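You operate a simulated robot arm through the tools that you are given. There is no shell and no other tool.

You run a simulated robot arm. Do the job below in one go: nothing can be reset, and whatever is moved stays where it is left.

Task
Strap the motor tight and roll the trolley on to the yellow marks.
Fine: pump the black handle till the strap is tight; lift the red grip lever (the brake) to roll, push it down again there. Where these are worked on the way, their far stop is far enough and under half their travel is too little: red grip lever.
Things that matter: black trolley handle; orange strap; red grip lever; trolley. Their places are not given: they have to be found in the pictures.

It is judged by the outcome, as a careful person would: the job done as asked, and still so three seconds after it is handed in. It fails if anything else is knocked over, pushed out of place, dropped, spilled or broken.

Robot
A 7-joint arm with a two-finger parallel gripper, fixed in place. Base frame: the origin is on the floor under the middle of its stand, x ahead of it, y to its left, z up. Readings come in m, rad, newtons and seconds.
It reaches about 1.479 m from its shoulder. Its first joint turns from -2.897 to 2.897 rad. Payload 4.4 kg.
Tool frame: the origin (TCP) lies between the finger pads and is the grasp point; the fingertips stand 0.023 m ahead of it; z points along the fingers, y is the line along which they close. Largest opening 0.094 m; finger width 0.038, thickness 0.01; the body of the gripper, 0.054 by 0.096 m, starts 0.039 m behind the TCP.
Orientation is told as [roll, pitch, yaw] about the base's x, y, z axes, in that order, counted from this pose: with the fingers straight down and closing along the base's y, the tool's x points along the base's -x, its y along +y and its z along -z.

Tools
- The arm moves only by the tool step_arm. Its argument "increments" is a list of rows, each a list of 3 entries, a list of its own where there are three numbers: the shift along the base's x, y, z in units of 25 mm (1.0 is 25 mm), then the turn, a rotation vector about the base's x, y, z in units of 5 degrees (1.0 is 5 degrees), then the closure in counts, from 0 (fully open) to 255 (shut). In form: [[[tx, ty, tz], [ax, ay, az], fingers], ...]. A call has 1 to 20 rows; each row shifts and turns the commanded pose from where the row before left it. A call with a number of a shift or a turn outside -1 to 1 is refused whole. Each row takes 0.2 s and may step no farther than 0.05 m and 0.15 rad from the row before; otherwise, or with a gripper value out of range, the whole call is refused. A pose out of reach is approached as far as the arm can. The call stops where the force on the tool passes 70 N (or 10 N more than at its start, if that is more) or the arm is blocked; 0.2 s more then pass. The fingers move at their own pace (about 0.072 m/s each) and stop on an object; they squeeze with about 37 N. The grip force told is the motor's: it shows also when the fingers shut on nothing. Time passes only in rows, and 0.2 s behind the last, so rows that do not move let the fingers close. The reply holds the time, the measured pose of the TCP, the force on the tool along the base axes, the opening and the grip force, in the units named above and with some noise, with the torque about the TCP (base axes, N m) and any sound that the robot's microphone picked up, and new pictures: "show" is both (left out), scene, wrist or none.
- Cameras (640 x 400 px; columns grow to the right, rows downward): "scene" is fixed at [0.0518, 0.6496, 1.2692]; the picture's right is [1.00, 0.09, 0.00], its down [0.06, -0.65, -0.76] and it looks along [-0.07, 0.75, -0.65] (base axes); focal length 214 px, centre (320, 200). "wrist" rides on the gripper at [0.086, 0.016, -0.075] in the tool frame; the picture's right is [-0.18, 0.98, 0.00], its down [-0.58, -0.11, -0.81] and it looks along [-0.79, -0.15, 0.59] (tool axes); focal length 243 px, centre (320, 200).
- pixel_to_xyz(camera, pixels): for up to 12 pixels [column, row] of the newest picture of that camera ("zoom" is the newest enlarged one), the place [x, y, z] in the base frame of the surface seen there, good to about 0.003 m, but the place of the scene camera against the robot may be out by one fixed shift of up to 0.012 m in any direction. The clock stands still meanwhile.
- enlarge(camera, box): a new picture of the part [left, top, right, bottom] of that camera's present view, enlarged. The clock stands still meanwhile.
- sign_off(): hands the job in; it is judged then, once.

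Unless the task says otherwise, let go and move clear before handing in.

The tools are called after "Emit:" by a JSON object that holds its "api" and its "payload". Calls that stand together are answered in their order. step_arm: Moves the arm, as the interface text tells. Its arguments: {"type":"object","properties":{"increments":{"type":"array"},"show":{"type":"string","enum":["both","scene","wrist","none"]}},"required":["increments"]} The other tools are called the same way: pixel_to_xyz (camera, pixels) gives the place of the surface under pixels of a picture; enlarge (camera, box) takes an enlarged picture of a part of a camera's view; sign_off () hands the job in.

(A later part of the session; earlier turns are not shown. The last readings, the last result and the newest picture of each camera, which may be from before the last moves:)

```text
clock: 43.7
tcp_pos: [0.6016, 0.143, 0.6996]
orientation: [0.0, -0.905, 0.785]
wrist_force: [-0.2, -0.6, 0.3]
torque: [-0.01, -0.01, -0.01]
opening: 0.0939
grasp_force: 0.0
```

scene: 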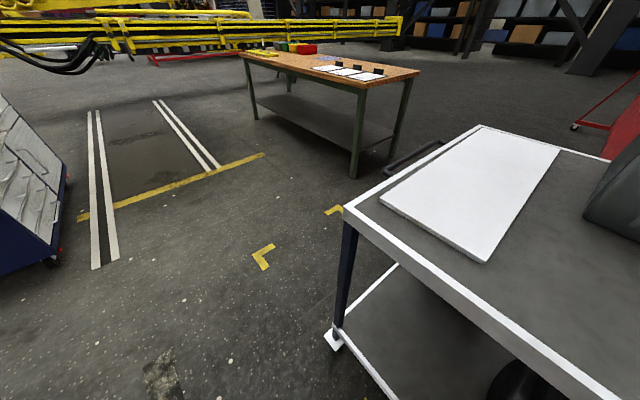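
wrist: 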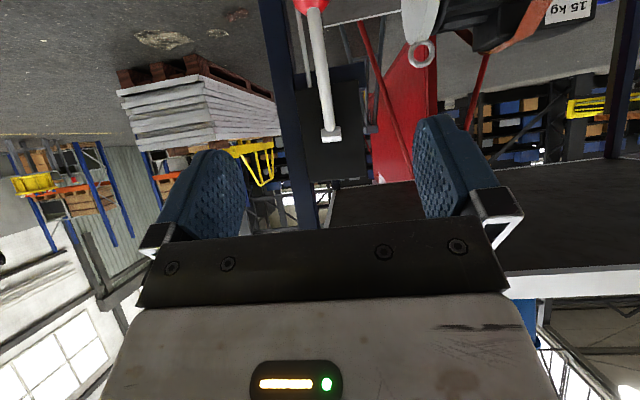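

The lever is clearly in view: knob at (312,3), rod down the picture to the hub at (330,135). I'll measure hub, rod, leg and the bracket.

Emit:
{"api": "pixel_to_xyz", "payload": {"camera": "wrist", "pixels": [[312, 4], [318, 40], [324, 90], [329, 120], [331, 136], [285, 60], [305, 200], [345, 150], [310, 110], [360, 70], [370, 125], [300, 150]]}}

Emit:
{"api": "enlarge", "payload": {"camera": "wrist", "box": [240, 0, 440, 160]}}

```text
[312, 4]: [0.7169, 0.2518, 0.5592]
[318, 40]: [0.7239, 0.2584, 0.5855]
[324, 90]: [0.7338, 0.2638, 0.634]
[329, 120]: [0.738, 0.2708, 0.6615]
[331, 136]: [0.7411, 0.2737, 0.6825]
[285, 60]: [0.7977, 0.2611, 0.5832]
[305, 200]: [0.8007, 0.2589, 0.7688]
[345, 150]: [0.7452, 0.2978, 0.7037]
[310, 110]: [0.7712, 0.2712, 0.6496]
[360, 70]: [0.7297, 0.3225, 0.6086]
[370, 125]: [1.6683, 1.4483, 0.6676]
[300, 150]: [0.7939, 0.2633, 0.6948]
```

```text
2.50 times, centred on (340, 80) of wrist
```

zoom: 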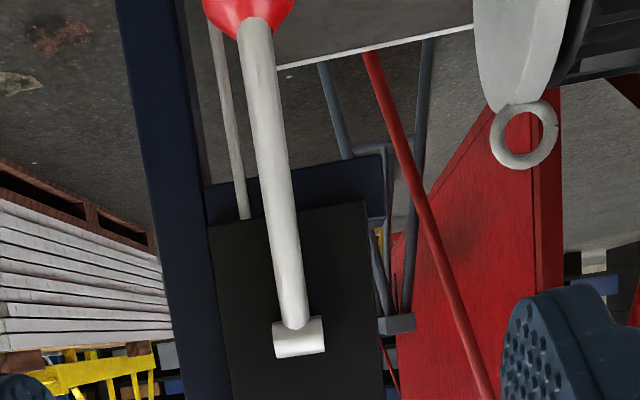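

Knob centre estimated at about (0.723, 0.255, 0.545), pivot near (0.748, 0.281, 0.69), plate behind at 3–4 cm. I'll approach along the finger direction most of the way.

Emit:
{"api": "step_arm", "payload": {"increments": [[[0.541, 0.499, -0.687], [0, 0, 0], 0], [[0.541, 0.499, -0.687], [0, 0, 0], 0], [[0.541, 0.499, -0.687], [0, 0, 0], 0], [[0.541, 0.499, -0.687], [0, 0, 0], 0], [[0.541, 0.499, -0.687], [0, 0, 0], 0], [[0.541, 0.499, -0.687], [0, 0, 0], 0]], "show": "wrist"}}

```text
clock: 45.1
tcp_pos: [0.6826, 0.2164, 0.5986]
orientation: [0.002, -0.906, 0.783]
wrist_force: [-0.5, 0.6, 0.3]
torque: [-0.05, 0.01, 0.0]
opening: 0.0939
grasp_force: 0.1
```

wrist: 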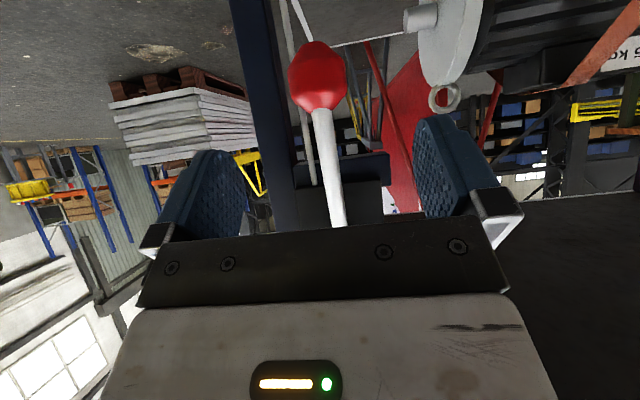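

Emit:
{"api": "pixel_to_xyz", "payload": {"camera": "wrist", "pixels": [[318, 75], [318, 45], [320, 105], [293, 75], [343, 75], [325, 140], [333, 200], [261, 90], [250, 30], [285, 120]]}}

Emit:
{"api": "enlarge", "payload": {"camera": "wrist", "box": [220, 20, 420, 145]}}

```text
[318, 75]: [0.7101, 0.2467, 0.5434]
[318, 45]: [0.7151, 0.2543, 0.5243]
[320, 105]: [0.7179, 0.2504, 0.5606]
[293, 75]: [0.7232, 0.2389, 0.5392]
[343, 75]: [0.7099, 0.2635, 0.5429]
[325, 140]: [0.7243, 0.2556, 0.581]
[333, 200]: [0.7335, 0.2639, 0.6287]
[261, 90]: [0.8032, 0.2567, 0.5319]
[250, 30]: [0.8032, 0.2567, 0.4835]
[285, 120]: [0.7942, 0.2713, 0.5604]
```

```text
3.20 times, centred on (320, 82) of wrist
```

zoom: 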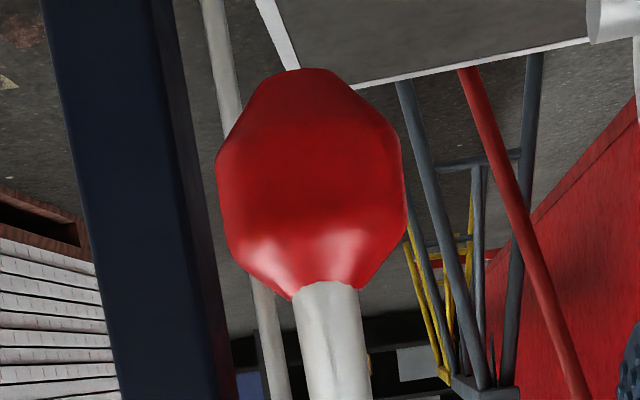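

The knob is centred between the fingers at about (0.724, 0.258, 0.541), 40 mm wide. I'll advance the last 8 cm and close on it.

Emit:
{"api": "step_arm", "payload": {"increments": [[[0.547, 0.547, -0.768], [0, 0, 0], 0], [[0.547, 0.547, -0.768], [0, 0, 0], 0], [[0.547, 0.547, -0.768], [0, 0, 0], 0], [[0, 0, 0], [0, 0, 0], 255], [[0, 0, 0], [0, 0, 0], 255], [[0, 0, 0], [0, 0, 0], 255], [[0, 0, 0], [0, 0, 0], 255]], "show": "wrist"}}

```text
clock: 46.7
tcp_pos: [0.7249, 0.2572, 0.5412]
orientation: [0.001, -0.904, 0.785]
wrist_force: [-7.9, 19.5, 2.2]
torque: [-0.55, 0.69, 0.04]
opening: 0.0374
grasp_force: 44.9
```

wrist: 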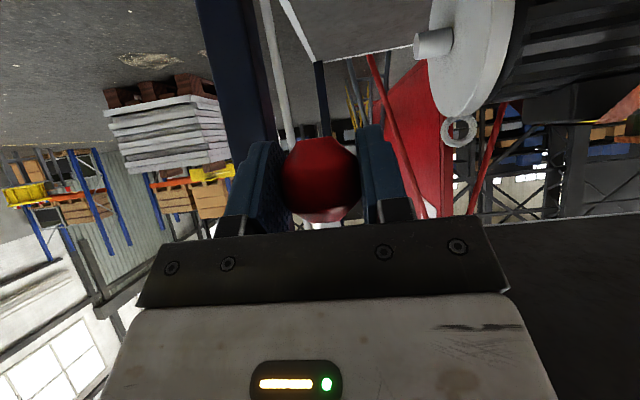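

Gripped the knob (opening 37 mm); there's ~19 N sideways since I'm slightly off-centre, so I'll nudge ~2 mm toward the left end, then begin swinging the knob outward/up along its arc.

Emit:
{"api": "step_arm", "payload": {"increments": [[[-0.06, 0.06, 0], [0, 0, 0], 255], [[-0.365, -0.365, 0.14], [0, 0, 0], 255], [[-0.354, -0.354, 0.188], [0, 0, 0], 255], [[-0.342, -0.342, 0.228], [0, 0, 0], 255]], "show": "wrist"}}

```text
clock: 47.7
tcp_pos: [0.6982, 0.2319, 0.5561]
orientation: [-0.002, -0.907, 0.785]
wrist_force: [52.5, -39.5, -5.3]
torque: [-1.25, 0.52, -0.24]
opening: 0.0375
grasp_force: 45.4
```

wrist: 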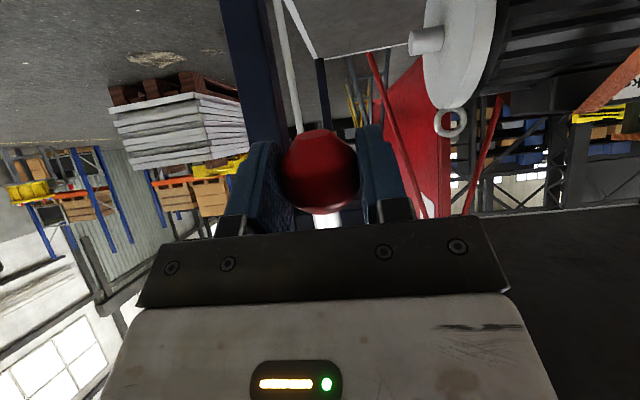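

The lever is swinging, but the sideways force is now ~65 N the other way, so the arm is stiff; I overcorrected. I'll shift back 1.6 mm and check before going on.

Emit:
{"api": "step_arm", "payload": {"increments": [[[0.046, -0.046, 0], [0, 0, 0], 255], [[0, 0, 0], [0, 0, 0], 255]], "show": "none"}}

```text
clock: 48.3
tcp_pos: [0.6989, 0.2318, 0.5551]
orientation: [-0.002, -0.91, 0.787]
wrist_force: [44.8, -31.4, 28.2]
torque: [0.08, -1.19, -0.22]
opening: 0.0368
grasp_force: 45.0
```

Sideways load is still ~54 N; I'll shift a bit more toward the right end and re-read.

Emit:
{"api": "step_arm", "payload": {"increments": [[[0.046, -0.046, 0], [0, 0, 0], 255], [[0, 0, 0], [0, 0, 0], 255]], "show": "none"}}

```text
clock: 48.9
tcp_pos: [0.6961, 0.2298, 0.5541]
orientation: [0.002, -0.903, 0.785]
wrist_force: [21.1, 1.5, 30.2]
torque: [0.02, -0.25, -0.02]
opening: 0.0371
grasp_force: 45.0
```

Sideways load is down to ~14 N; the remainder is radial, meaning my arc is about a millimetre too wide. I'll continue the swing with a small inward correction.

Emit:
{"api": "step_arm", "payload": {"increments": [[[-0.305, -0.305, 0.31], [0, 0, 0], 255], [[-0.295, -0.295, 0.325], [0, 0, 0], 255]], "show": "none"}}

```text
clock: 49.5
tcp_pos: [0.6805, 0.2135, 0.5663]
orientation: [0.006, -0.898, 0.781]
wrist_force: [27.5, -38.9, -24.0]
torque: [-0.88, 0.78, -0.51]
opening: 0.0372
grasp_force: 44.8
```

Sideways load has built up again to ~47 N, suggesting the swing plane is a degree or so off my direction. I'll shift about 1.5 mm toward the right end and re-read.

Emit:
{"api": "step_arm", "payload": {"increments": [[[0.042, -0.042, 0], [0, 0, 0], 255], [[0, 0, 0], [0, 0, 0], 255]], "show": "wrist"}}

```text
clock: 50.1
tcp_pos: [0.6802, 0.2141, 0.5676]
orientation: [0.004, -0.902, 0.783]
wrist_force: [-4.3, -24.4, -28.0]
torque: [-0.27, 0.21, -0.16]
opening: 0.0371
grasp_force: 45.0
```

wrist: 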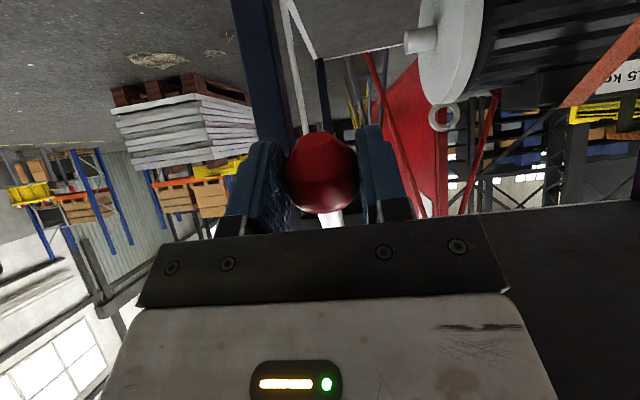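

Lever swings freely (almost no tangential force); remaining loads are small misalignments. I'll carry on with two more steps with slight corrections.

Emit:
{"api": "step_arm", "payload": {"increments": [[[-0.288, -0.311, 0.316], [0, 0, 0], 255], [[-0.257, -0.274, 0.38], [0, 0, 0], 255]], "show": "none"}}

```text
clock: 50.8
tcp_pos: [0.6679, 0.2013, 0.5865]
orientation: [0.003, -0.904, 0.79]
wrist_force: [-10.4, 21.3, 7.7]
torque: [0.45, -0.04, 0.15]
opening: 0.0371
grasp_force: 44.8
stopped in row 2: the force on the tool passed its limit at 83 N (the readings are from after the stop); the commanded pose is now the measured one
```

The call stopped on force at about 35° of swing; that may be the lever's far stop or just misalignment. I'll look and then probe with a small tangential step.

Emit:
{"api": "step_arm", "payload": {"increments": [[[0, 0, 0], [0, 0, 0], 255], [[-0.08, -0.08, 0.12], [0, 0, 0], 255]], "show": "both"}}

```text
clock: 51.4
tcp_pos: [0.6663, 0.1982, 0.5895]
orientation: [0.004, -0.904, 0.792]
wrist_force: [-15.1, 38.6, 1.5]
torque: [-0.44, 0.99, 0.26]
opening: 0.0373
grasp_force: 45.4
```

scene: 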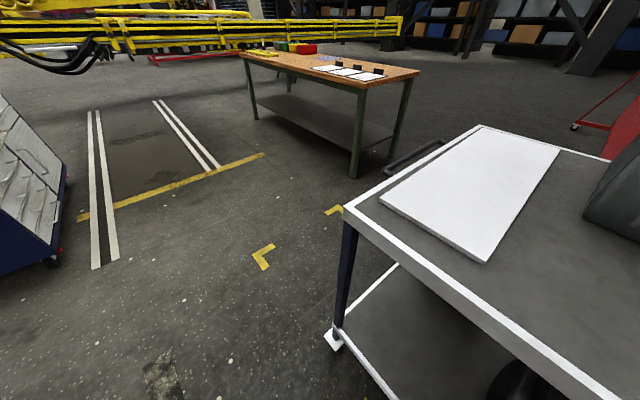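
wrist: 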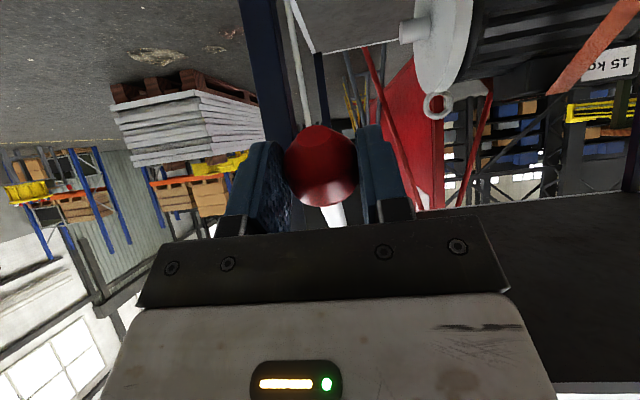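

Not a hard stop: the knob moved on with only ~10 N resisting. I'll correct 1 mm back sideways and continue up in single small steps.

Emit:
{"api": "step_arm", "payload": {"increments": [[[-0.026, 0.026, 0], [0, 0, 0], 255], [[-0.2, -0.2, 0.25], [0, 0, 0], 255]], "show": "none"}}

```text
clock: 52.0
tcp_pos: [0.66, 0.1928, 0.5961]
orientation: [0.003, -0.904, 0.789]
wrist_force: [-3.5, 20.4, -2.4]
torque: [-0.74, 0.94, 0.14]
opening: 0.0375
grasp_force: 45.0
```

Moves freely still (about 12 N). Continuing up.

Emit:
{"api": "step_arm", "payload": {"increments": [[[-0.235, -0.225, 0.42], [0, 0, 0], 255], [[-0.215, -0.205, 0.44], [0, 0, 0], 255]], "show": "none"}}

```text
clock: 52.6
tcp_pos: [0.6486, 0.1821, 0.6164]
orientation: [0.002, -0.903, 0.789]
wrist_force: [2.8, 12.6, -5.1]
torque: [-0.82, 0.86, 0.07]
opening: 0.0371
grasp_force: 44.3
```

Smooth. Continuing up two more steps.

Emit:
{"api": "step_arm", "payload": {"increments": [[[-0.158, -0.155, 0.484], [0, 0, 0], 255], [[-0.127, -0.124, 0.504], [0, 0, 0], 255]], "show": "none"}}

Emit:
{"api": "step_arm", "payload": {"increments": [[[-0.06, -0.06, 0.26], [0, 0, 0], 255]], "show": "wrist"}}

```text
clock: 53.2
tcp_pos: [0.6421, 0.1746, 0.6413]
orientation: [0.004, -0.903, 0.785]
wrist_force: [-2.6, -6.8, -12.4]
torque: [-1.03, 1.05, -0.07]
opening: 0.0373
grasp_force: 45.0
```

```text
clock: 53.6
tcp_pos: [0.6414, 0.1752, 0.6473]
orientation: [0.003, -0.901, 0.786]
wrist_force: [-8.5, -18.4, -13.0]
torque: [-1.08, 0.89, -0.13]
opening: 0.037
grasp_force: 44.6
```

wrist: 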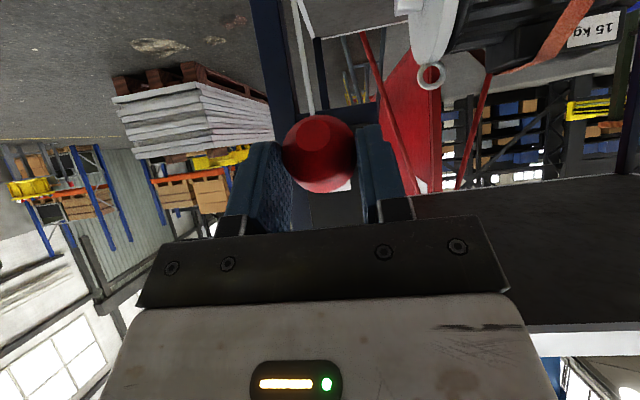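

Force stays modest (~20 N, mainly radial). A little wider and further up.

Emit:
{"api": "step_arm", "payload": {"increments": [[[-0.11, -0.11, 0.4], [0, 0, 0], 255]], "show": "none"}}

Emit:
{"api": "step_arm", "payload": {"increments": [[[-0.07, -0.07, 0.4], [0, 0, 0], 255]], "show": "none"}}

```text
clock: 54.0
tcp_pos: [0.6392, 0.1737, 0.6579]
orientation: [0.001, -0.903, 0.792]
wrist_force: [1.5, 3.0, -9.5]
torque: [-0.96, 0.93, 0.08]
opening: 0.0373
grasp_force: 44.8
```

```text
clock: 54.4
tcp_pos: [0.6364, 0.1697, 0.6686]
orientation: [0.003, -0.906, 0.789]
wrist_force: [10.7, 14.3, -4.4]
torque: [-0.64, 0.66, 0.07]
opening: 0.0371
grasp_force: 45.0
```

About 69° lifted with no stop yet; continuing upward.

Emit:
{"api": "step_arm", "payload": {"increments": [[[0.01, 0.01, 0.45], [0, 0, 0], 255]], "show": "none"}}

Emit:
{"api": "step_arm", "payload": {"increments": [[[0.02, 0.02, 0.45], [0, 0, 0], 255]], "show": "none"}}

Emit:
{"api": "step_arm", "payload": {"increments": [[[0.05, 0.05, 0.4], [0, 0, 0], 255]], "show": "wrist"}}

```text
clock: 54.8
tcp_pos: [0.6351, 0.1713, 0.6776]
orientation: [0.004, -0.9, 0.787]
wrist_force: [3.9, 0.0, -31.7]
torque: [-0.23, 0.28, -0.11]
opening: 0.0371
grasp_force: 44.8
```

```text
clock: 55.2
tcp_pos: [0.6343, 0.1715, 0.6901]
orientation: [0.004, -0.901, 0.786]
wrist_force: [-20.5, -13.3, -22.4]
torque: [-0.48, 0.62, 0.08]
opening: 0.0357
grasp_force: 44.7
```

```text
clock: 55.6
tcp_pos: [0.6404, 0.1745, 0.7035]
orientation: [-0.002, -0.91, 0.795]
wrist_force: [-0.3, -0.2, -0.6]
torque: [0.04, -0.02, -0.03]
opening: 0.0
grasp_force: 42.6
```

wrist: 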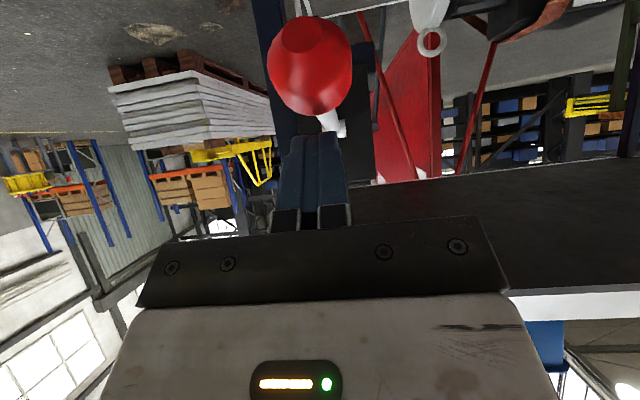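

The grip slipped off with a jolt at the top, which suggests the lever hit its far stop; the knob is still up at (310,65). I'll measure where it is now.

Emit:
{"api": "pixel_to_xyz", "payload": {"camera": "wrist", "pixels": [[310, 65], [310, 105], [325, 118], [340, 128], [310, 25], [275, 65], [348, 65]]}}

Emit:
{"api": "step_arm", "payload": {"increments": [[[-0.3, -0.3, 0.3], [0, 0, 0], 0], [[-0.5, -0.5, 0.5], [0, 0, 0], 0], [[-0.5, -0.5, 0.5], [0, 0, 0], 0]], "show": "both"}}

```text
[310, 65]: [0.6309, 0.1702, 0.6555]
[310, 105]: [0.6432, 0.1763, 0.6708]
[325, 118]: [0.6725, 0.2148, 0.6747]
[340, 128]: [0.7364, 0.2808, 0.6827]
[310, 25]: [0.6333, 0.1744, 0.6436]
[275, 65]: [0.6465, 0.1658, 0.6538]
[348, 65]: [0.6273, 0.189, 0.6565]
```

```text
clock: 56.4
tcp_pos: [0.6034, 0.1384, 0.7328]
orientation: [0.002, -0.905, 0.79]
wrist_force: [0.4, 0.8, -0.1]
torque: [0.01, 0.01, 0.01]
opening: 0.0935
grasp_force: 0.1
```

scene: 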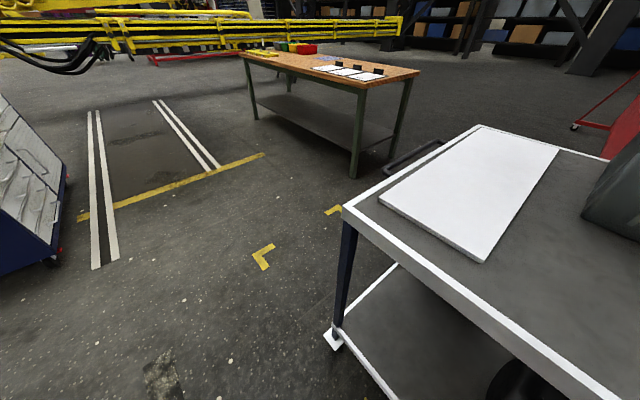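
wrist: 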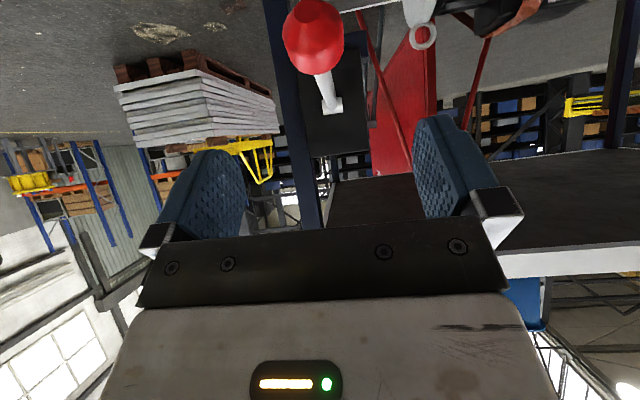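

The lever stays up: knob now about (0.64, 0.18, 0.655), roughly 63° above its start. I'll zoom to verify it holds and measure the leg, which I may use to push the trolley.

Emit:
{"api": "pixel_to_xyz", "payload": {"camera": "wrist", "pixels": [[312, 35], [328, 90], [335, 105], [283, 60], [300, 150], [312, 190], [290, 150], [310, 140], [318, 210], [298, 200], [560, 255], [600, 258]]}}

Emit:
{"api": "enlarge", "payload": {"camera": "wrist", "box": [240, 0, 440, 230]}}

```text
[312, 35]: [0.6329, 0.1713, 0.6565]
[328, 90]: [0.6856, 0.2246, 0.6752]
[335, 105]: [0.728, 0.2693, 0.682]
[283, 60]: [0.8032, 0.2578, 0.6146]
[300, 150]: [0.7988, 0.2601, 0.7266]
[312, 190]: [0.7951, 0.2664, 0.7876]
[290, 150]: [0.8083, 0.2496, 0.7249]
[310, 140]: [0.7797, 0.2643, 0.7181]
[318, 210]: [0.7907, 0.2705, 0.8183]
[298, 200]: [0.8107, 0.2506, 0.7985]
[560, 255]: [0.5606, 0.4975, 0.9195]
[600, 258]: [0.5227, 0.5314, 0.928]
```

```text
1.74 times, centred on (340, 115) of wrist
```

zoom: 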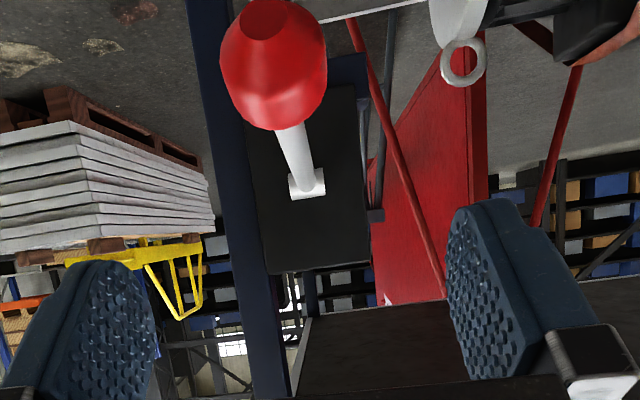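

The lever holds and the leg's front face spans u≈0.365–0.40 at v≈0.75. Before pushing I want to see the black trolley handle at the right end, so I'll move to the right and turn the camera.

Emit:
{"api": "step_arm", "payload": {"increments": [[[0.9, -0.7, 0.4], [0, 0, 0], 0], [[0.95, -0.7, 0.4], [0, 0, 0], 0], [[0.95, -0.65, 0.4], [0, 0, 0.8], 0], [[0.95, -0.65, 0.4], [0, 0, 0.8], 0], [[0.95, -0.65, 0.4], [0, 0, 0.8], 0], [[0.95, -0.65, 0.4], [0, 0, 0.8], 0], [[0.95, -0.65, 0.4], [0, 0, 0.8], 0], [[0.95, -0.65, 0.4], [0, 0, 0.8], 0], [[0.95, -0.65, 0.4], [0, 0, 0.8], 0], [[0.95, -0.65, 0.4], [0, 0, 0.8], 0], [[0.9, -0.6, 0.4], [0, 0, 0.8], 0], [[0.9, -0.6, 0.4], [0, 0, 0.8], 0]], "show": "both"}}

```text
clock: 59.0
tcp_pos: [0.8836, -0.0534, 0.8551]
orientation: [0.004, -0.904, 1.487]
wrist_force: [-0.5, -0.6, -0.1]
torque: [0.0, -0.02, -0.01]
opening: 0.0939
grasp_force: 0.2
```

scene: 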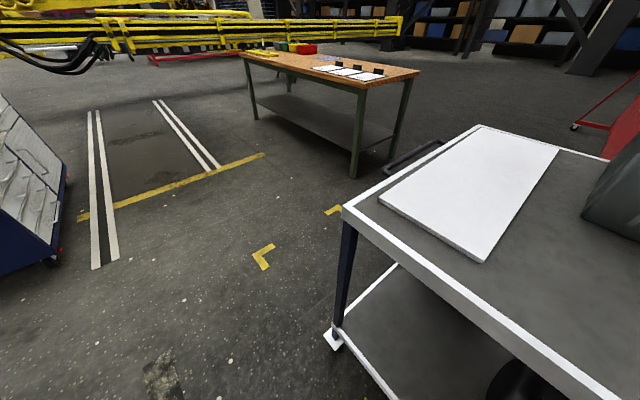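
wrist: 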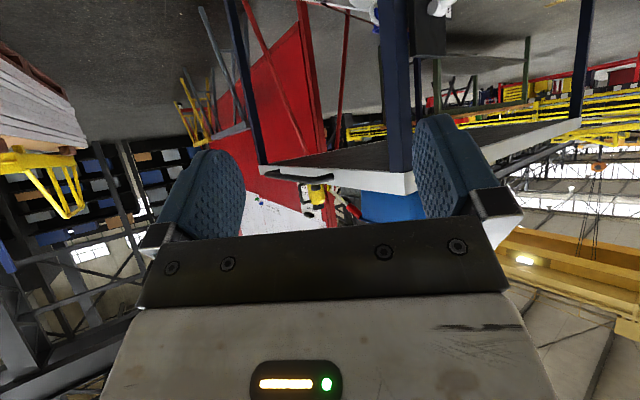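

The right end is visible (upside down): the leg at (395,100), the top edge, and a black handle at (300,177). I'll zoom and measure it.

Emit:
{"api": "pixel_to_xyz", "payload": {"camera": "wrist", "pixels": [[275, 175], [300, 178], [325, 180], [268, 170], [335, 172], [300, 165], [410, 185], [265, 165], [395, 100], [350, 175]]}}

Emit:
{"api": "enlarge", "payload": {"camera": "wrist", "box": [230, 110, 430, 235]}}

```text
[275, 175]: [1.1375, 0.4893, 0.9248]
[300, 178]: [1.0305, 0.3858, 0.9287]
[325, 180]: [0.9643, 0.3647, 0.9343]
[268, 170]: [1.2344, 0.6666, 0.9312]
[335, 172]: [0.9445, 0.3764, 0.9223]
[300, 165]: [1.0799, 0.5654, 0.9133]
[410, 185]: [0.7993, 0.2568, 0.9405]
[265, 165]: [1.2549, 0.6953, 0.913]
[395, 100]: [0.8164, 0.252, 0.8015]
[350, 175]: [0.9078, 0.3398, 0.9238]
```

```text
3.20 times, centred on (330, 172) of wrist
```

zoom: 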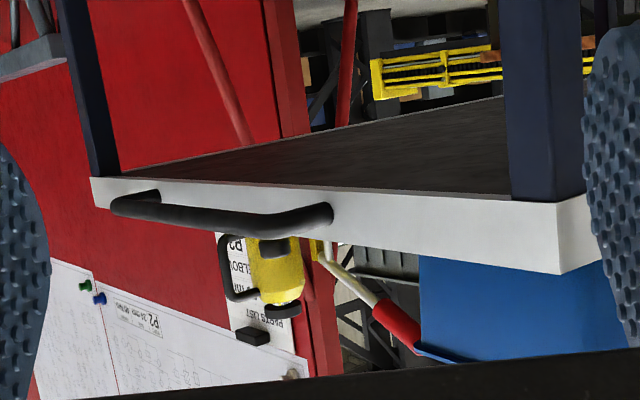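

The black handle is a bar along the right end at u≈0.456, z≈0.93, from about (0.96, 0.36) to (1.2, 0.6), standing 5 cm off the end face — a good central push point. There are loose-looking things on the top (blue bin, yellow tool), so I'll push slowly. First I raise the gripper and point the fingers down.

Emit:
{"api": "step_arm", "payload": {"increments": [[[0, 0, 1], [-0.942, 0.079, 0], 0], [[0, 0, 1], [-0.942, 0.079, 0], 0], [[0, 0, 1], [-0.942, 0.079, 0], 0], [[0, 0, 1], [-0.942, 0.079, 0], 0], [[0, 0, 1], [-0.942, 0.079, 0], 0], [[0, 0, 1], [-0.942, 0.079, 0], 0], [[0, 0, 1], [-0.942, 0.079, 0], 0], [[0, 0, 1], [-0.942, 0.079, 0], 0], [[0, 0, 1], [-0.942, 0.079, 0], 0], [[0, 0, 1], [-0.942, 0.079, 0], 0], [[0, 0, 1], [-0.942, 0.079, 0], 0]], "show": "wrist"}}

```text
clock: 61.4
tcp_pos: [0.8838, -0.0548, 1.0983]
orientation: [-0.023, -0.244, 1.488]
wrist_force: [0.2, 0.0, 0.5]
torque: [0.0, -0.04, -0.01]
opening: 0.0942
grasp_force: 0.1
out of reach, approached as far as the arm can: row 9, 10, 11
```

wrist: 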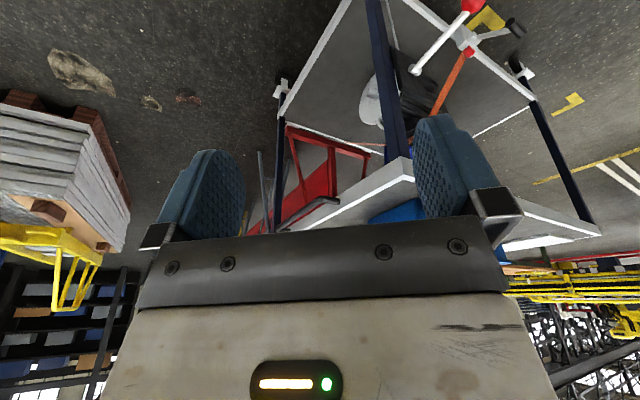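

Pointing straight down is beyond the arm's comfortable reach here, so I'll keep the fingers tilted ~45° in the plane of the bar instead (they can still straddle it). I'll swing to a standoff above and in front of the handle.

Emit:
{"api": "step_arm", "payload": {"increments": [[[0.29, 0.944, -0.107], [0, 0, -1], 0], [[0.29, 0.944, -0.107], [0, 0, -1], 0], [[0.29, 0.944, -0.107], [0, 0, -1], 0], [[0.29, 0.944, -0.107], [0, 0, -1], 0], [[0.29, 0.944, -0.107], [0, 0, -1], 0], [[0.29, 0.944, -0.107], [0, 0, -1], 0], [[0.29, 0.944, -0.107], [0, 0, -1], 0], [[0.29, 0.944, -0.107], [0, 0, -1], 0], [[0.29, 0.944, -0.107], [0.438, -0.438, 0], 0], [[0.29, 0.944, -0.107], [0.438, -0.438, 0], 0], [[0.29, 0.944, -0.107], [0.438, -0.438, 0], 0], [[0.29, 0.944, -0.107], [0.438, -0.438, 0], 0], [[0.29, 0.944, -0.107], [0.438, -0.438, 0], 0], [[0.29, 0.944, -0.107], [0.438, -0.438, 0], 0], [[0.29, 0.944, -0.107], [0.438, -0.438, 0], 0]], "show": "both"}}

```text
clock: 64.6
tcp_pos: [0.9149, 0.256, 0.931]
orientation: [-0.052, -0.628, 0.86]
wrist_force: [-0.4, -1.1, 0.0]
torque: [-0.02, -0.01, 0.02]
opening: 0.0941
grasp_force: 0.0
out of reach, approached as far as the arm can: row 4, 5, 6, 7, 8
```

scene: 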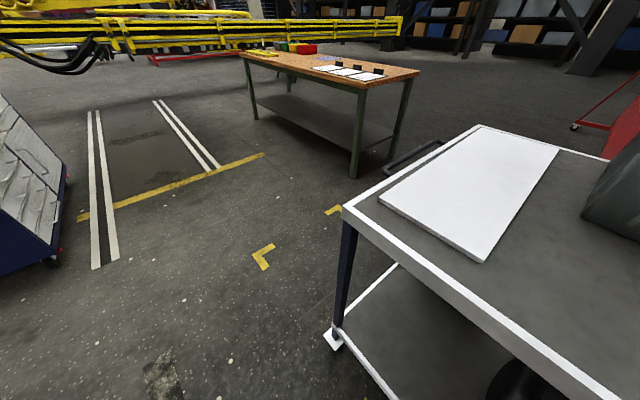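
wrist: 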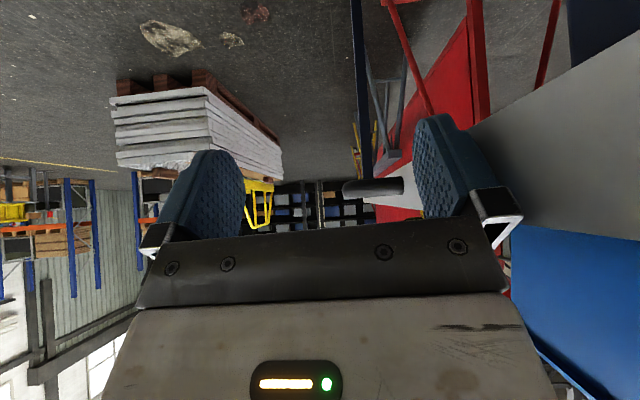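

The arm is now beside the right end (u≈0.466, z 0.931) with the handle bar end-on at (370,187), and my finger is only ~1 cm from the end face. I'll shift away 2 cm and straighten the orientation.

Emit:
{"api": "step_arm", "payload": {"increments": [[[0.566, -0.566, 0], [0, 0, 0], 0], [[0.2, -0.2, 0.2], [0.34, 0.34, 0.35], 0], [[0, 0, 0.3], [0, 0, -0.86], 0], [[0, 0, 0.3], [0.7071, -0.7071, 0], 0], [[0, 0, 0.2], [0.7071, -0.7071, 0], 0], [[0, 0, 0], [0.5, -0.5, 0], 0]], "show": "wrist"}}

```text
clock: 66.0
tcp_pos: [0.9337, 0.238, 0.9595]
orientation: [0.001, -0.869, 0.786]
wrist_force: [-0.2, 0.9, -0.4]
torque: [-0.02, -0.01, -0.02]
opening: 0.0939
grasp_force: 0.1
```

wrist: 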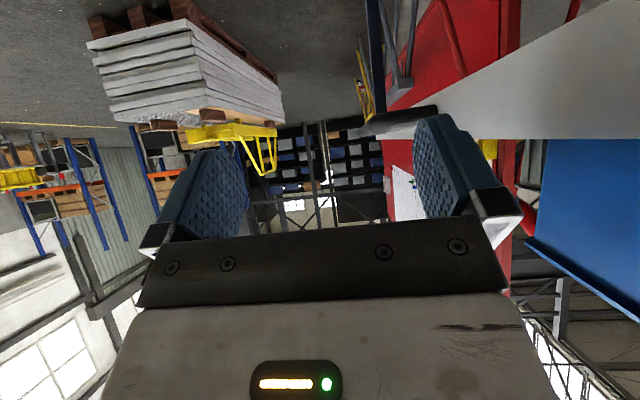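

Orientation is as wanted now; the handle bar is at (385,120). I'll measure it precisely.

Emit:
{"api": "enlarge", "payload": {"camera": "wrist", "box": [330, 60, 490, 160]}}

Emit:
{"api": "pixel_to_xyz", "payload": {"camera": "wrist", "pixels": [[365, 120], [370, 128], [380, 122], [395, 118], [410, 114], [425, 110], [400, 108], [385, 130], [450, 95], [430, 118], [480, 120], [520, 135]]}}

```text
4.00 times, centred on (410, 110) of wrist
```

zoom: 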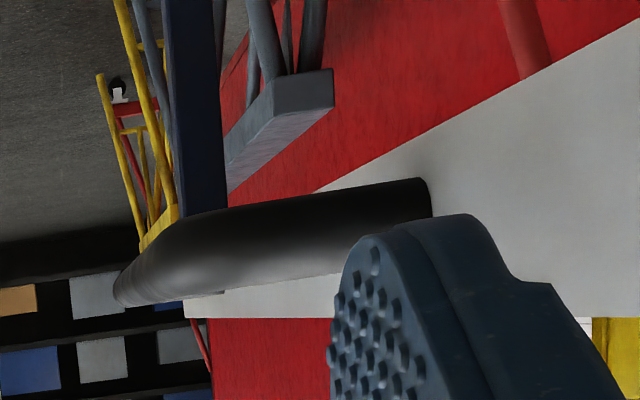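

```text
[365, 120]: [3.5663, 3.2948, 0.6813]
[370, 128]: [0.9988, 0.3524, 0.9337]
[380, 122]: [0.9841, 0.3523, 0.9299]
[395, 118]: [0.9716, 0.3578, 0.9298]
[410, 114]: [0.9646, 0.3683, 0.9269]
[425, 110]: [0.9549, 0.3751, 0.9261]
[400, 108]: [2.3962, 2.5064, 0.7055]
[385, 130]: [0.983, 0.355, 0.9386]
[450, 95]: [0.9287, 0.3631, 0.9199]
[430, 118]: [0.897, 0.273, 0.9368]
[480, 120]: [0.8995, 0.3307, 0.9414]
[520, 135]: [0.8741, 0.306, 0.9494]
```

The handle's bar centre is at u≈0.445 with only 3 cm between it and the end face, too cramped for the gripper body at this tilt. Instead I'll cage the near right leg above the brake bracket, which lets me both push and hold back; I'll retreat and line up with it.

Emit:
{"api": "step_arm", "payload": {"increments": [[[-0.9, -0.9, 0], [0, 0, 0], 0], [[-0.9, -0.9, 0], [0, 0, 0], 0], [[-0.9, -0.9, 0], [0, 0, 0], 0], [[-0.9, -0.9, 0], [0, 0, 0], 0], [[-0.9, -0.9, 0], [0, 0, 0], 0], [[-0.9, -0.9, 0], [0, 0, 0], 0], [[-0.7, 0.7, -0.3], [0, 0, 0], 0], [[-0.8, 0.8, -0.3], [0, 0, 0], 0], [[-0.8, 0.8, -0.3], [0, 0, 0], 0], [[-0.8, 0.8, -0.3], [0, 0, 0], 0]], "show": "wrist"}}

```text
clock: 68.2
tcp_pos: [0.7202, 0.1805, 0.9295]
orientation: [0.003, -0.867, 0.785]
wrist_force: [0.4, -0.8, 0.2]
torque: [0.02, 0.0, 0.01]
opening: 0.0941
grasp_force: 0.0
```

wrist: 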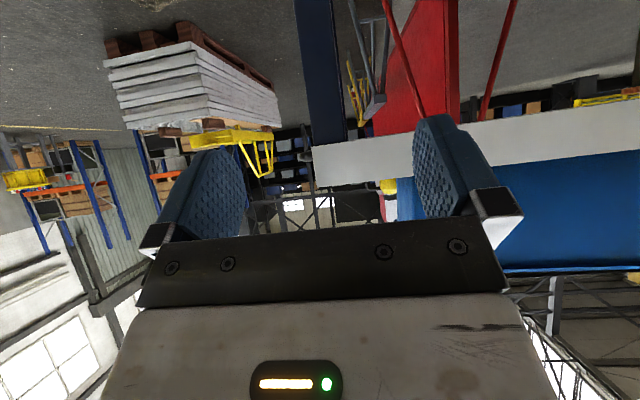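

The leg is right ahead at (318,80), under the white top edge at (400,150). I'll measure its edges.

Emit:
{"api": "pixel_to_xyz", "payload": {"camera": "wrist", "pixels": [[298, 30], [318, 30], [338, 30], [301, 100], [320, 100], [343, 100], [320, 135], [320, 150], [318, 165], [318, 183], [400, 120], [400, 175]]}}

Emit:
{"api": "enlarge", "payload": {"camera": "wrist", "box": [250, 0, 450, 200]}}

```text
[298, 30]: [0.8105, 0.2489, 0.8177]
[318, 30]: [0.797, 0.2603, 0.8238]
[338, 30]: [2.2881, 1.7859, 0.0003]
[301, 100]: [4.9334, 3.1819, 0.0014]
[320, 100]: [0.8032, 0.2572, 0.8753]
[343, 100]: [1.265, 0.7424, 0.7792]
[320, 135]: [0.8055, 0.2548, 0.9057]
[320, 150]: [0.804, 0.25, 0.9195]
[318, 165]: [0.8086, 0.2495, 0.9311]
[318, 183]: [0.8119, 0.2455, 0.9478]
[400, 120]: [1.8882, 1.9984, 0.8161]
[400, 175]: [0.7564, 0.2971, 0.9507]
```

```text
2.00 times, centred on (350, 100) of wrist
```

zoom: 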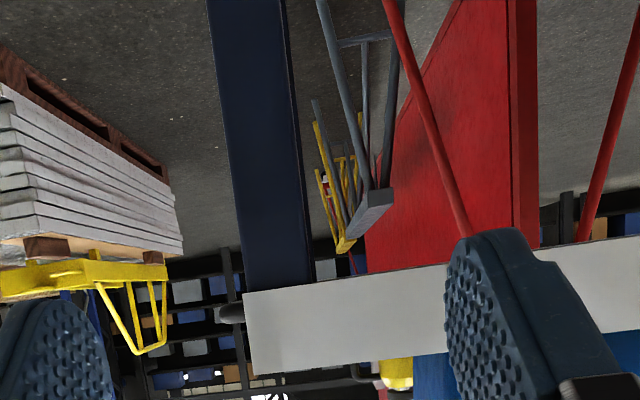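

Leg: u 0.368–0.397, front face v≈0.748, apron bottom at z≈0.905. I'll slide the open fingers around it at z≈0.83, leaving clearance under the apron.

Emit:
{"api": "step_arm", "payload": {"increments": [[[0.61, 0.597, -0.663], [0, 0, 0], 0], [[0.61, 0.597, -0.663], [0, 0, 0], 0], [[0.61, 0.597, -0.663], [0, 0, 0], 0], [[0.61, 0.597, -0.663], [0, 0, 0], 0], [[0.61, 0.597, -0.663], [0, 0, 0], 0], [[0.61, 0.597, -0.663], [0, 0, 0], 0]], "show": "wrist"}}

```text
clock: 69.6
tcp_pos: [0.806, 0.2591, 0.8357]
orientation: [0.001, -0.869, 0.784]
wrist_force: [-39.5, -49.3, 31.0]
torque: [3.21, -2.42, 0.33]
opening: 0.0941
grasp_force: 0.0
stopped in row 6: the force on the tool passed its limit at 175 N (the readings are from after the stop); the commanded pose is now the measured one
```

wrist: 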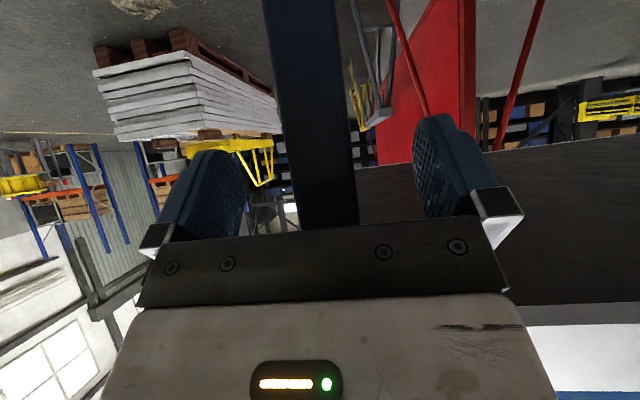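

The palm's upper corner met the leg's front (hard touch), so I'm in as far as this tilt allows. I'll back off 2 cm at once, and check that nothing was shoved.

Emit:
{"api": "step_arm", "payload": {"increments": [[[-0.55, -0.55, 0.1], [0, 0, 0], 0], [[-0.3, -0.3, 0], [0, 0, 0], 0]], "show": "both"}}

Emit:
{"api": "pixel_to_xyz", "payload": {"camera": "scene", "pixels": [[346, 210], [480, 128], [392, 168], [333, 340]]}}

```text
clock: 70.2
tcp_pos: [0.7837, 0.2411, 0.8369]
orientation: [0.005, -0.868, 0.787]
wrist_force: [0.3, 0.2, -1.1]
torque: [0.01, -0.04, 0.01]
opening: 0.0939
grasp_force: 0.1
```

scene: 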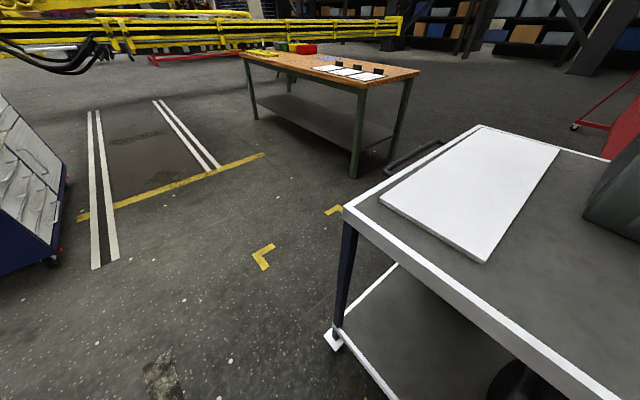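
wrist: 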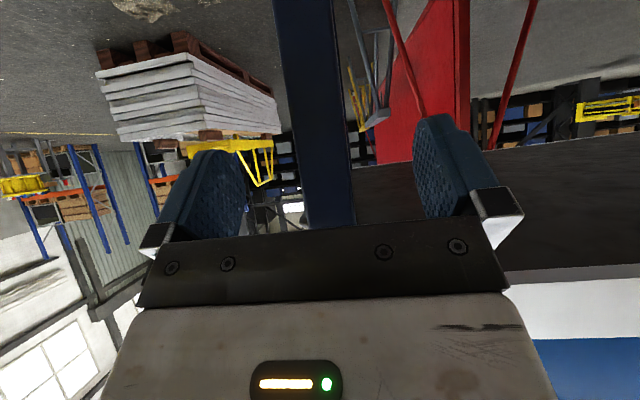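

```text
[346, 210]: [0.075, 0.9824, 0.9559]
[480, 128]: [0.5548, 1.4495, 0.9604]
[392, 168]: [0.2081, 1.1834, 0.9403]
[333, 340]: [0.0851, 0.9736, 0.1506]
```

The trolley hasn't shifted (corner still at (0.075, 0.982)). I'll tilt the fingers nearer to horizontal so they can reach around the leg without the palm touching, then move in 4 cm.

Emit:
{"api": "step_arm", "payload": {"increments": [[[0, 0, 0], [0.7071, -0.7071, 0], 0], [[0, 0, 0], [0.7071, -0.7071, 0], 0], [[0, 0, 0], [0.7071, -0.7071, 0], 0], [[0, 0, 0], [0.7071, -0.7071, 0], 0], [[0, 0, 0], [0.7071, -0.7071, 0], 0], [[0.3, 0.3, -0.1], [0, 0, 0], 0], [[0.3, 0.3, -0.1], [0, 0, 0], 0], [[0.3, 0.3, -0.1], [0, 0, 0], 0], [[0.2, 0.2, -0.1], [0, 0, 0], 0]], "show": "wrist"}}

```text
clock: 72.2
tcp_pos: [0.8129, 0.2699, 0.825]
orientation: [0.002, -1.306, 0.785]
wrist_force: [-0.5, -0.1, -0.5]
torque: [0.03, -0.01, -0.03]
opening: 0.0939
grasp_force: 0.0
```

wrist: 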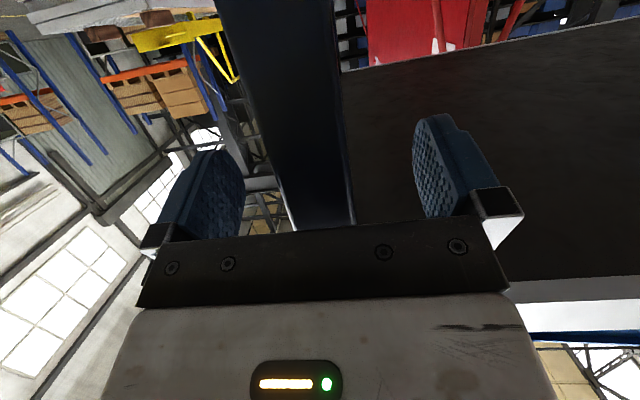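

The leg is nicely between the fingers. I'll close to a loose cage (~40 mm) and start a slow test push of ~3 cm toward the marks.

Emit:
{"api": "step_arm", "payload": {"increments": [[[0, 0, 0], [0, 0, 0], 145], [[0, 0, 0], [0, 0, 0], 145], [[0, 0, 0], [0, 0, 0], 145], [[-0.1, 0.1, 0], [0, 0, 0], 145], [[-0.14, 0.14, 0], [0, 0, 0], 145], [[-0.14, 0.14, 0], [0, 0, 0], 145], [[-0.14, 0.14, 0], [0, 0, 0], 145]], "show": "wrist"}}

```text
clock: 73.8
tcp_pos: [0.8002, 0.2813, 0.8259]
orientation: [0.002, -1.304, 0.786]
wrist_force: [0.2, 0.2, -1.2]
torque: [0.0, 0.01, -0.04]
opening: 0.0405
grasp_force: 0.0
```

wrist: 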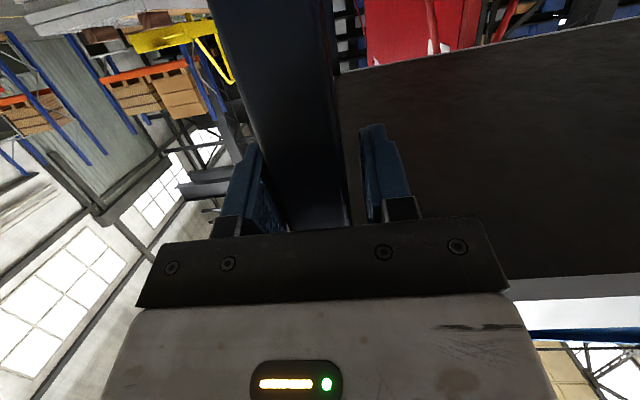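

No contact force yet; the left finger is just about touching the leg. Continuing the slow push.

Emit:
{"api": "step_arm", "payload": {"increments": [[[-0.14, 0.14, 0], [0, 0, 0], 145], [[-0.14, 0.14, 0], [0, 0, 0], 145], [[-0.14, 0.14, 0], [0, 0, 0], 145], [[-0.14, 0.14, 0], [0, 0, 0], 145]], "show": "both"}}

Emit:
{"api": "pixel_to_xyz", "payload": {"camera": "scene", "pixels": [[346, 210], [480, 128], [392, 168], [333, 340]]}}

```text
clock: 74.8
tcp_pos: [0.7852, 0.2954, 0.8246]
orientation: [0.004, -1.306, 0.785]
wrist_force: [-0.1, 0.7, -0.9]
torque: [-0.01, 0.0, 0.0]
opening: 0.0403
grasp_force: 0.1
```

scene: 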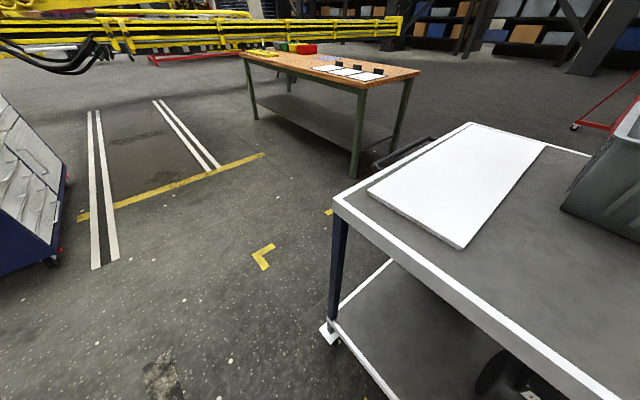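
wrist: 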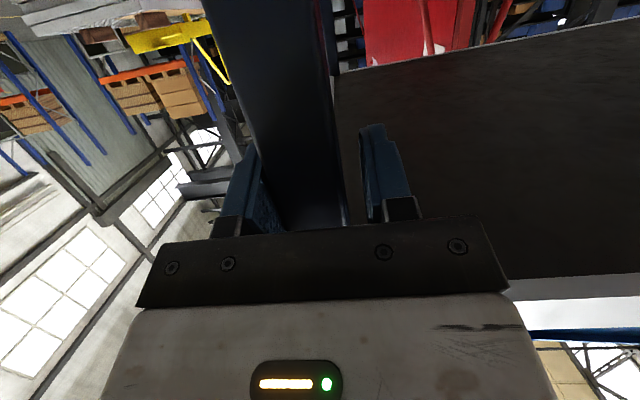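

```text
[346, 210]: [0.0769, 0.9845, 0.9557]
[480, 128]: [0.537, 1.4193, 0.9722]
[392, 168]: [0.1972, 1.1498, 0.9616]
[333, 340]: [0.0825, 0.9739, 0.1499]
```

The trolley rolls easily (force under 1 N) and moved: its left corner shifted to about (334,198) in the scene. I'll check it moved straight by measuring its corners.

Emit:
{"api": "pixel_to_xyz", "payload": {"camera": "scene", "pixels": [[336, 199], [470, 124], [545, 145], [590, 155], [328, 330], [500, 310]]}}

Emit:
{"api": "enlarge", "payload": {"camera": "scene", "box": [220, 120, 420, 280]}}

```text
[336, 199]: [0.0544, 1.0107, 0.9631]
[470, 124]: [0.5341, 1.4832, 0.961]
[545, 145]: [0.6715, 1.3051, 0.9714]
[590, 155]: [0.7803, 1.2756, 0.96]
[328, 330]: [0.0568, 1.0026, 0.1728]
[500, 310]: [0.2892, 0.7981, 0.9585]
```

```text
2.50 times, centred on (320, 200) of scene
```

zoom: 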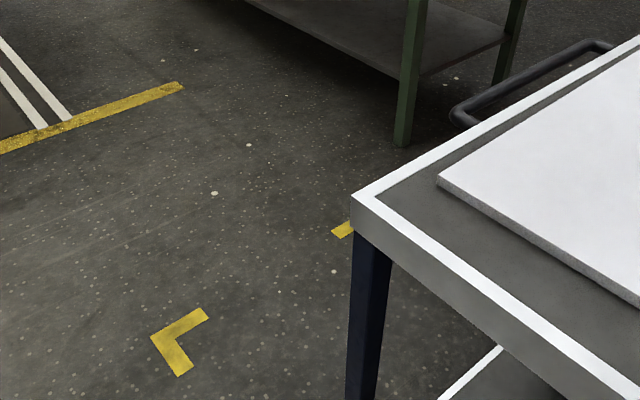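

It moved straight (both left corners by ≈37 mm along the long direction). I'll keep rolling slowly at about 5 cm/s with a gentle ramp.

Emit:
{"api": "step_arm", "payload": {"increments": [[[-0.14, 0.14, 0], [0, 0, 0], 145], [[-0.16, 0.16, 0], [0, 0, 0], 145], [[-0.19, 0.19, 0], [0, 0, 0], 145], [[-0.22, 0.22, 0], [0, 0, 0], 145], [[-0.25, 0.25, 0], [0, 0, 0], 145], [[-0.28, 0.28, 0], [0, 0, 0], 145], [[-0.28, 0.28, 0], [0, 0, 0], 145], [[-0.28, 0.28, 0], [0, 0, 0], 145], [[-0.28, 0.28, 0], [0, 0, 0], 145], [[-0.28, 0.28, 0], [0, 0, 0], 145], [[-0.25, 0.25, 0], [0, 0, 0], 145], [[-0.22, 0.22, 0], [0, 0, 0], 145], [[-0.18, 0.18, 0], [0, 0, 0], 145], [[-0.14, 0.14, 0], [0, 0, 0], 145]], "show": "both"}}

```text
clock: 77.8
tcp_pos: [0.7068, 0.3745, 0.8251]
orientation: [0.0, -1.302, 0.787]
wrist_force: [0.5, -0.3, -0.3]
torque: [0.02, 0.01, -0.01]
opening: 0.0402
grasp_force: 0.1
```

scene: 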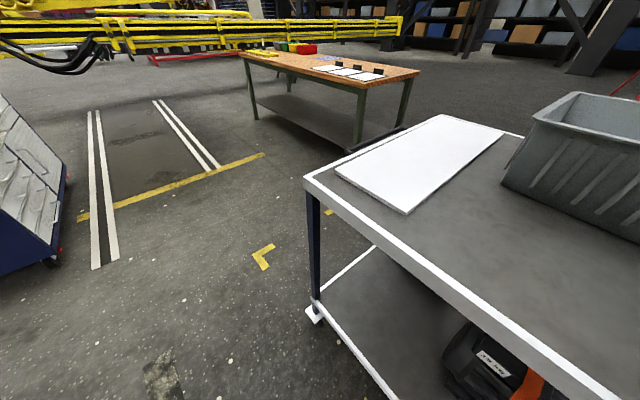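
wrist: 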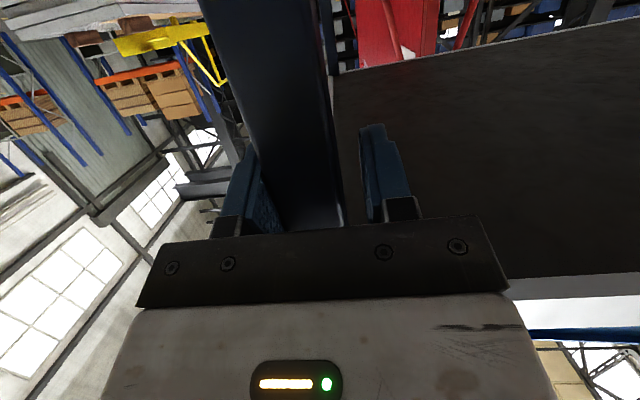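

Rolling fine. TCP has travelled 15 cm with the trolley; I'll go on for roughly another 19 cm.

Emit:
{"api": "step_arm", "payload": {"increments": [[[-0.16, 0.16, 0], [0, 0, 0], 145], [[-0.2, 0.2, 0], [0, 0, 0], 145], [[-0.24, 0.24, 0], [0, 0, 0], 145], [[-0.28, 0.28, 0], [0, 0, 0], 145], [[-0.3, 0.3, 0], [0, 0, 0], 145], [[-0.3, 0.3, 0], [0, 0, 0], 145], [[-0.3, 0.3, 0], [0, 0, 0], 145], [[-0.3, 0.3, 0], [0, 0, 0], 145], [[-0.3, 0.3, 0], [0, 0, 0], 145], [[-0.3, 0.3, 0], [0, 0, 0], 145], [[-0.3, 0.3, 0], [0, 0, 0], 145], [[-0.3, 0.3, 0], [0, 0, 0], 145], [[-0.3, 0.3, 0], [0, 0, 0], 145], [[-0.3, 0.3, 0], [0, 0, 0], 145], [[-0.3, 0.3, 0], [0, 0, 0], 145], [[-0.3, 0.3, 0], [0, 0, 0], 145], [[-0.26, 0.26, 0], [0, 0, 0], 145], [[-0.22, 0.22, 0], [0, 0, 0], 145], [[-0.18, 0.18, 0], [0, 0, 0], 145], [[-0.14, 0.14, 0], [0, 0, 0], 145]], "show": "both"}}

```text
clock: 82.0
tcp_pos: [0.5762, 0.5073, 0.826]
orientation: [0.001, -1.306, 0.788]
wrist_force: [-0.7, -0.5, -0.1]
torque: [0.02, -0.02, -0.02]
opening: 0.0407
grasp_force: 0.1
```

scene: 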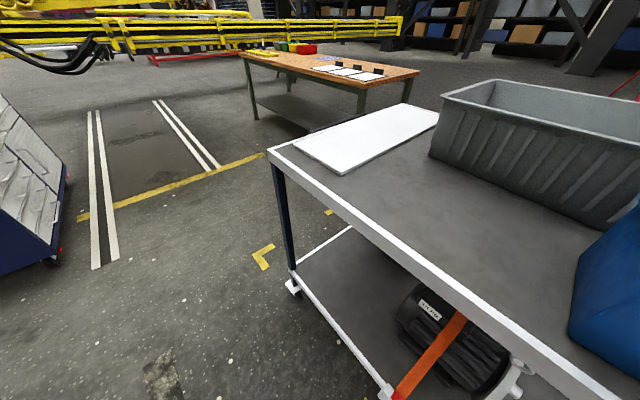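
wrist: 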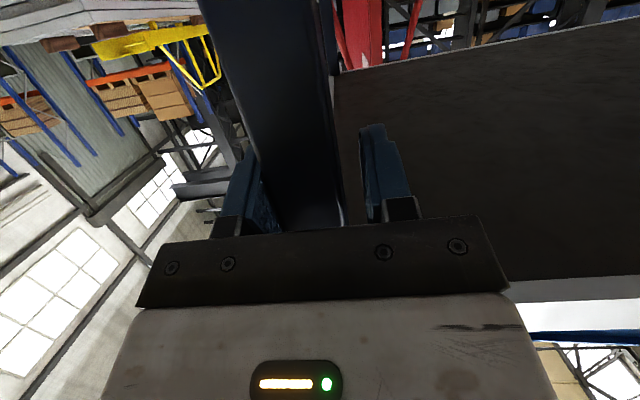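

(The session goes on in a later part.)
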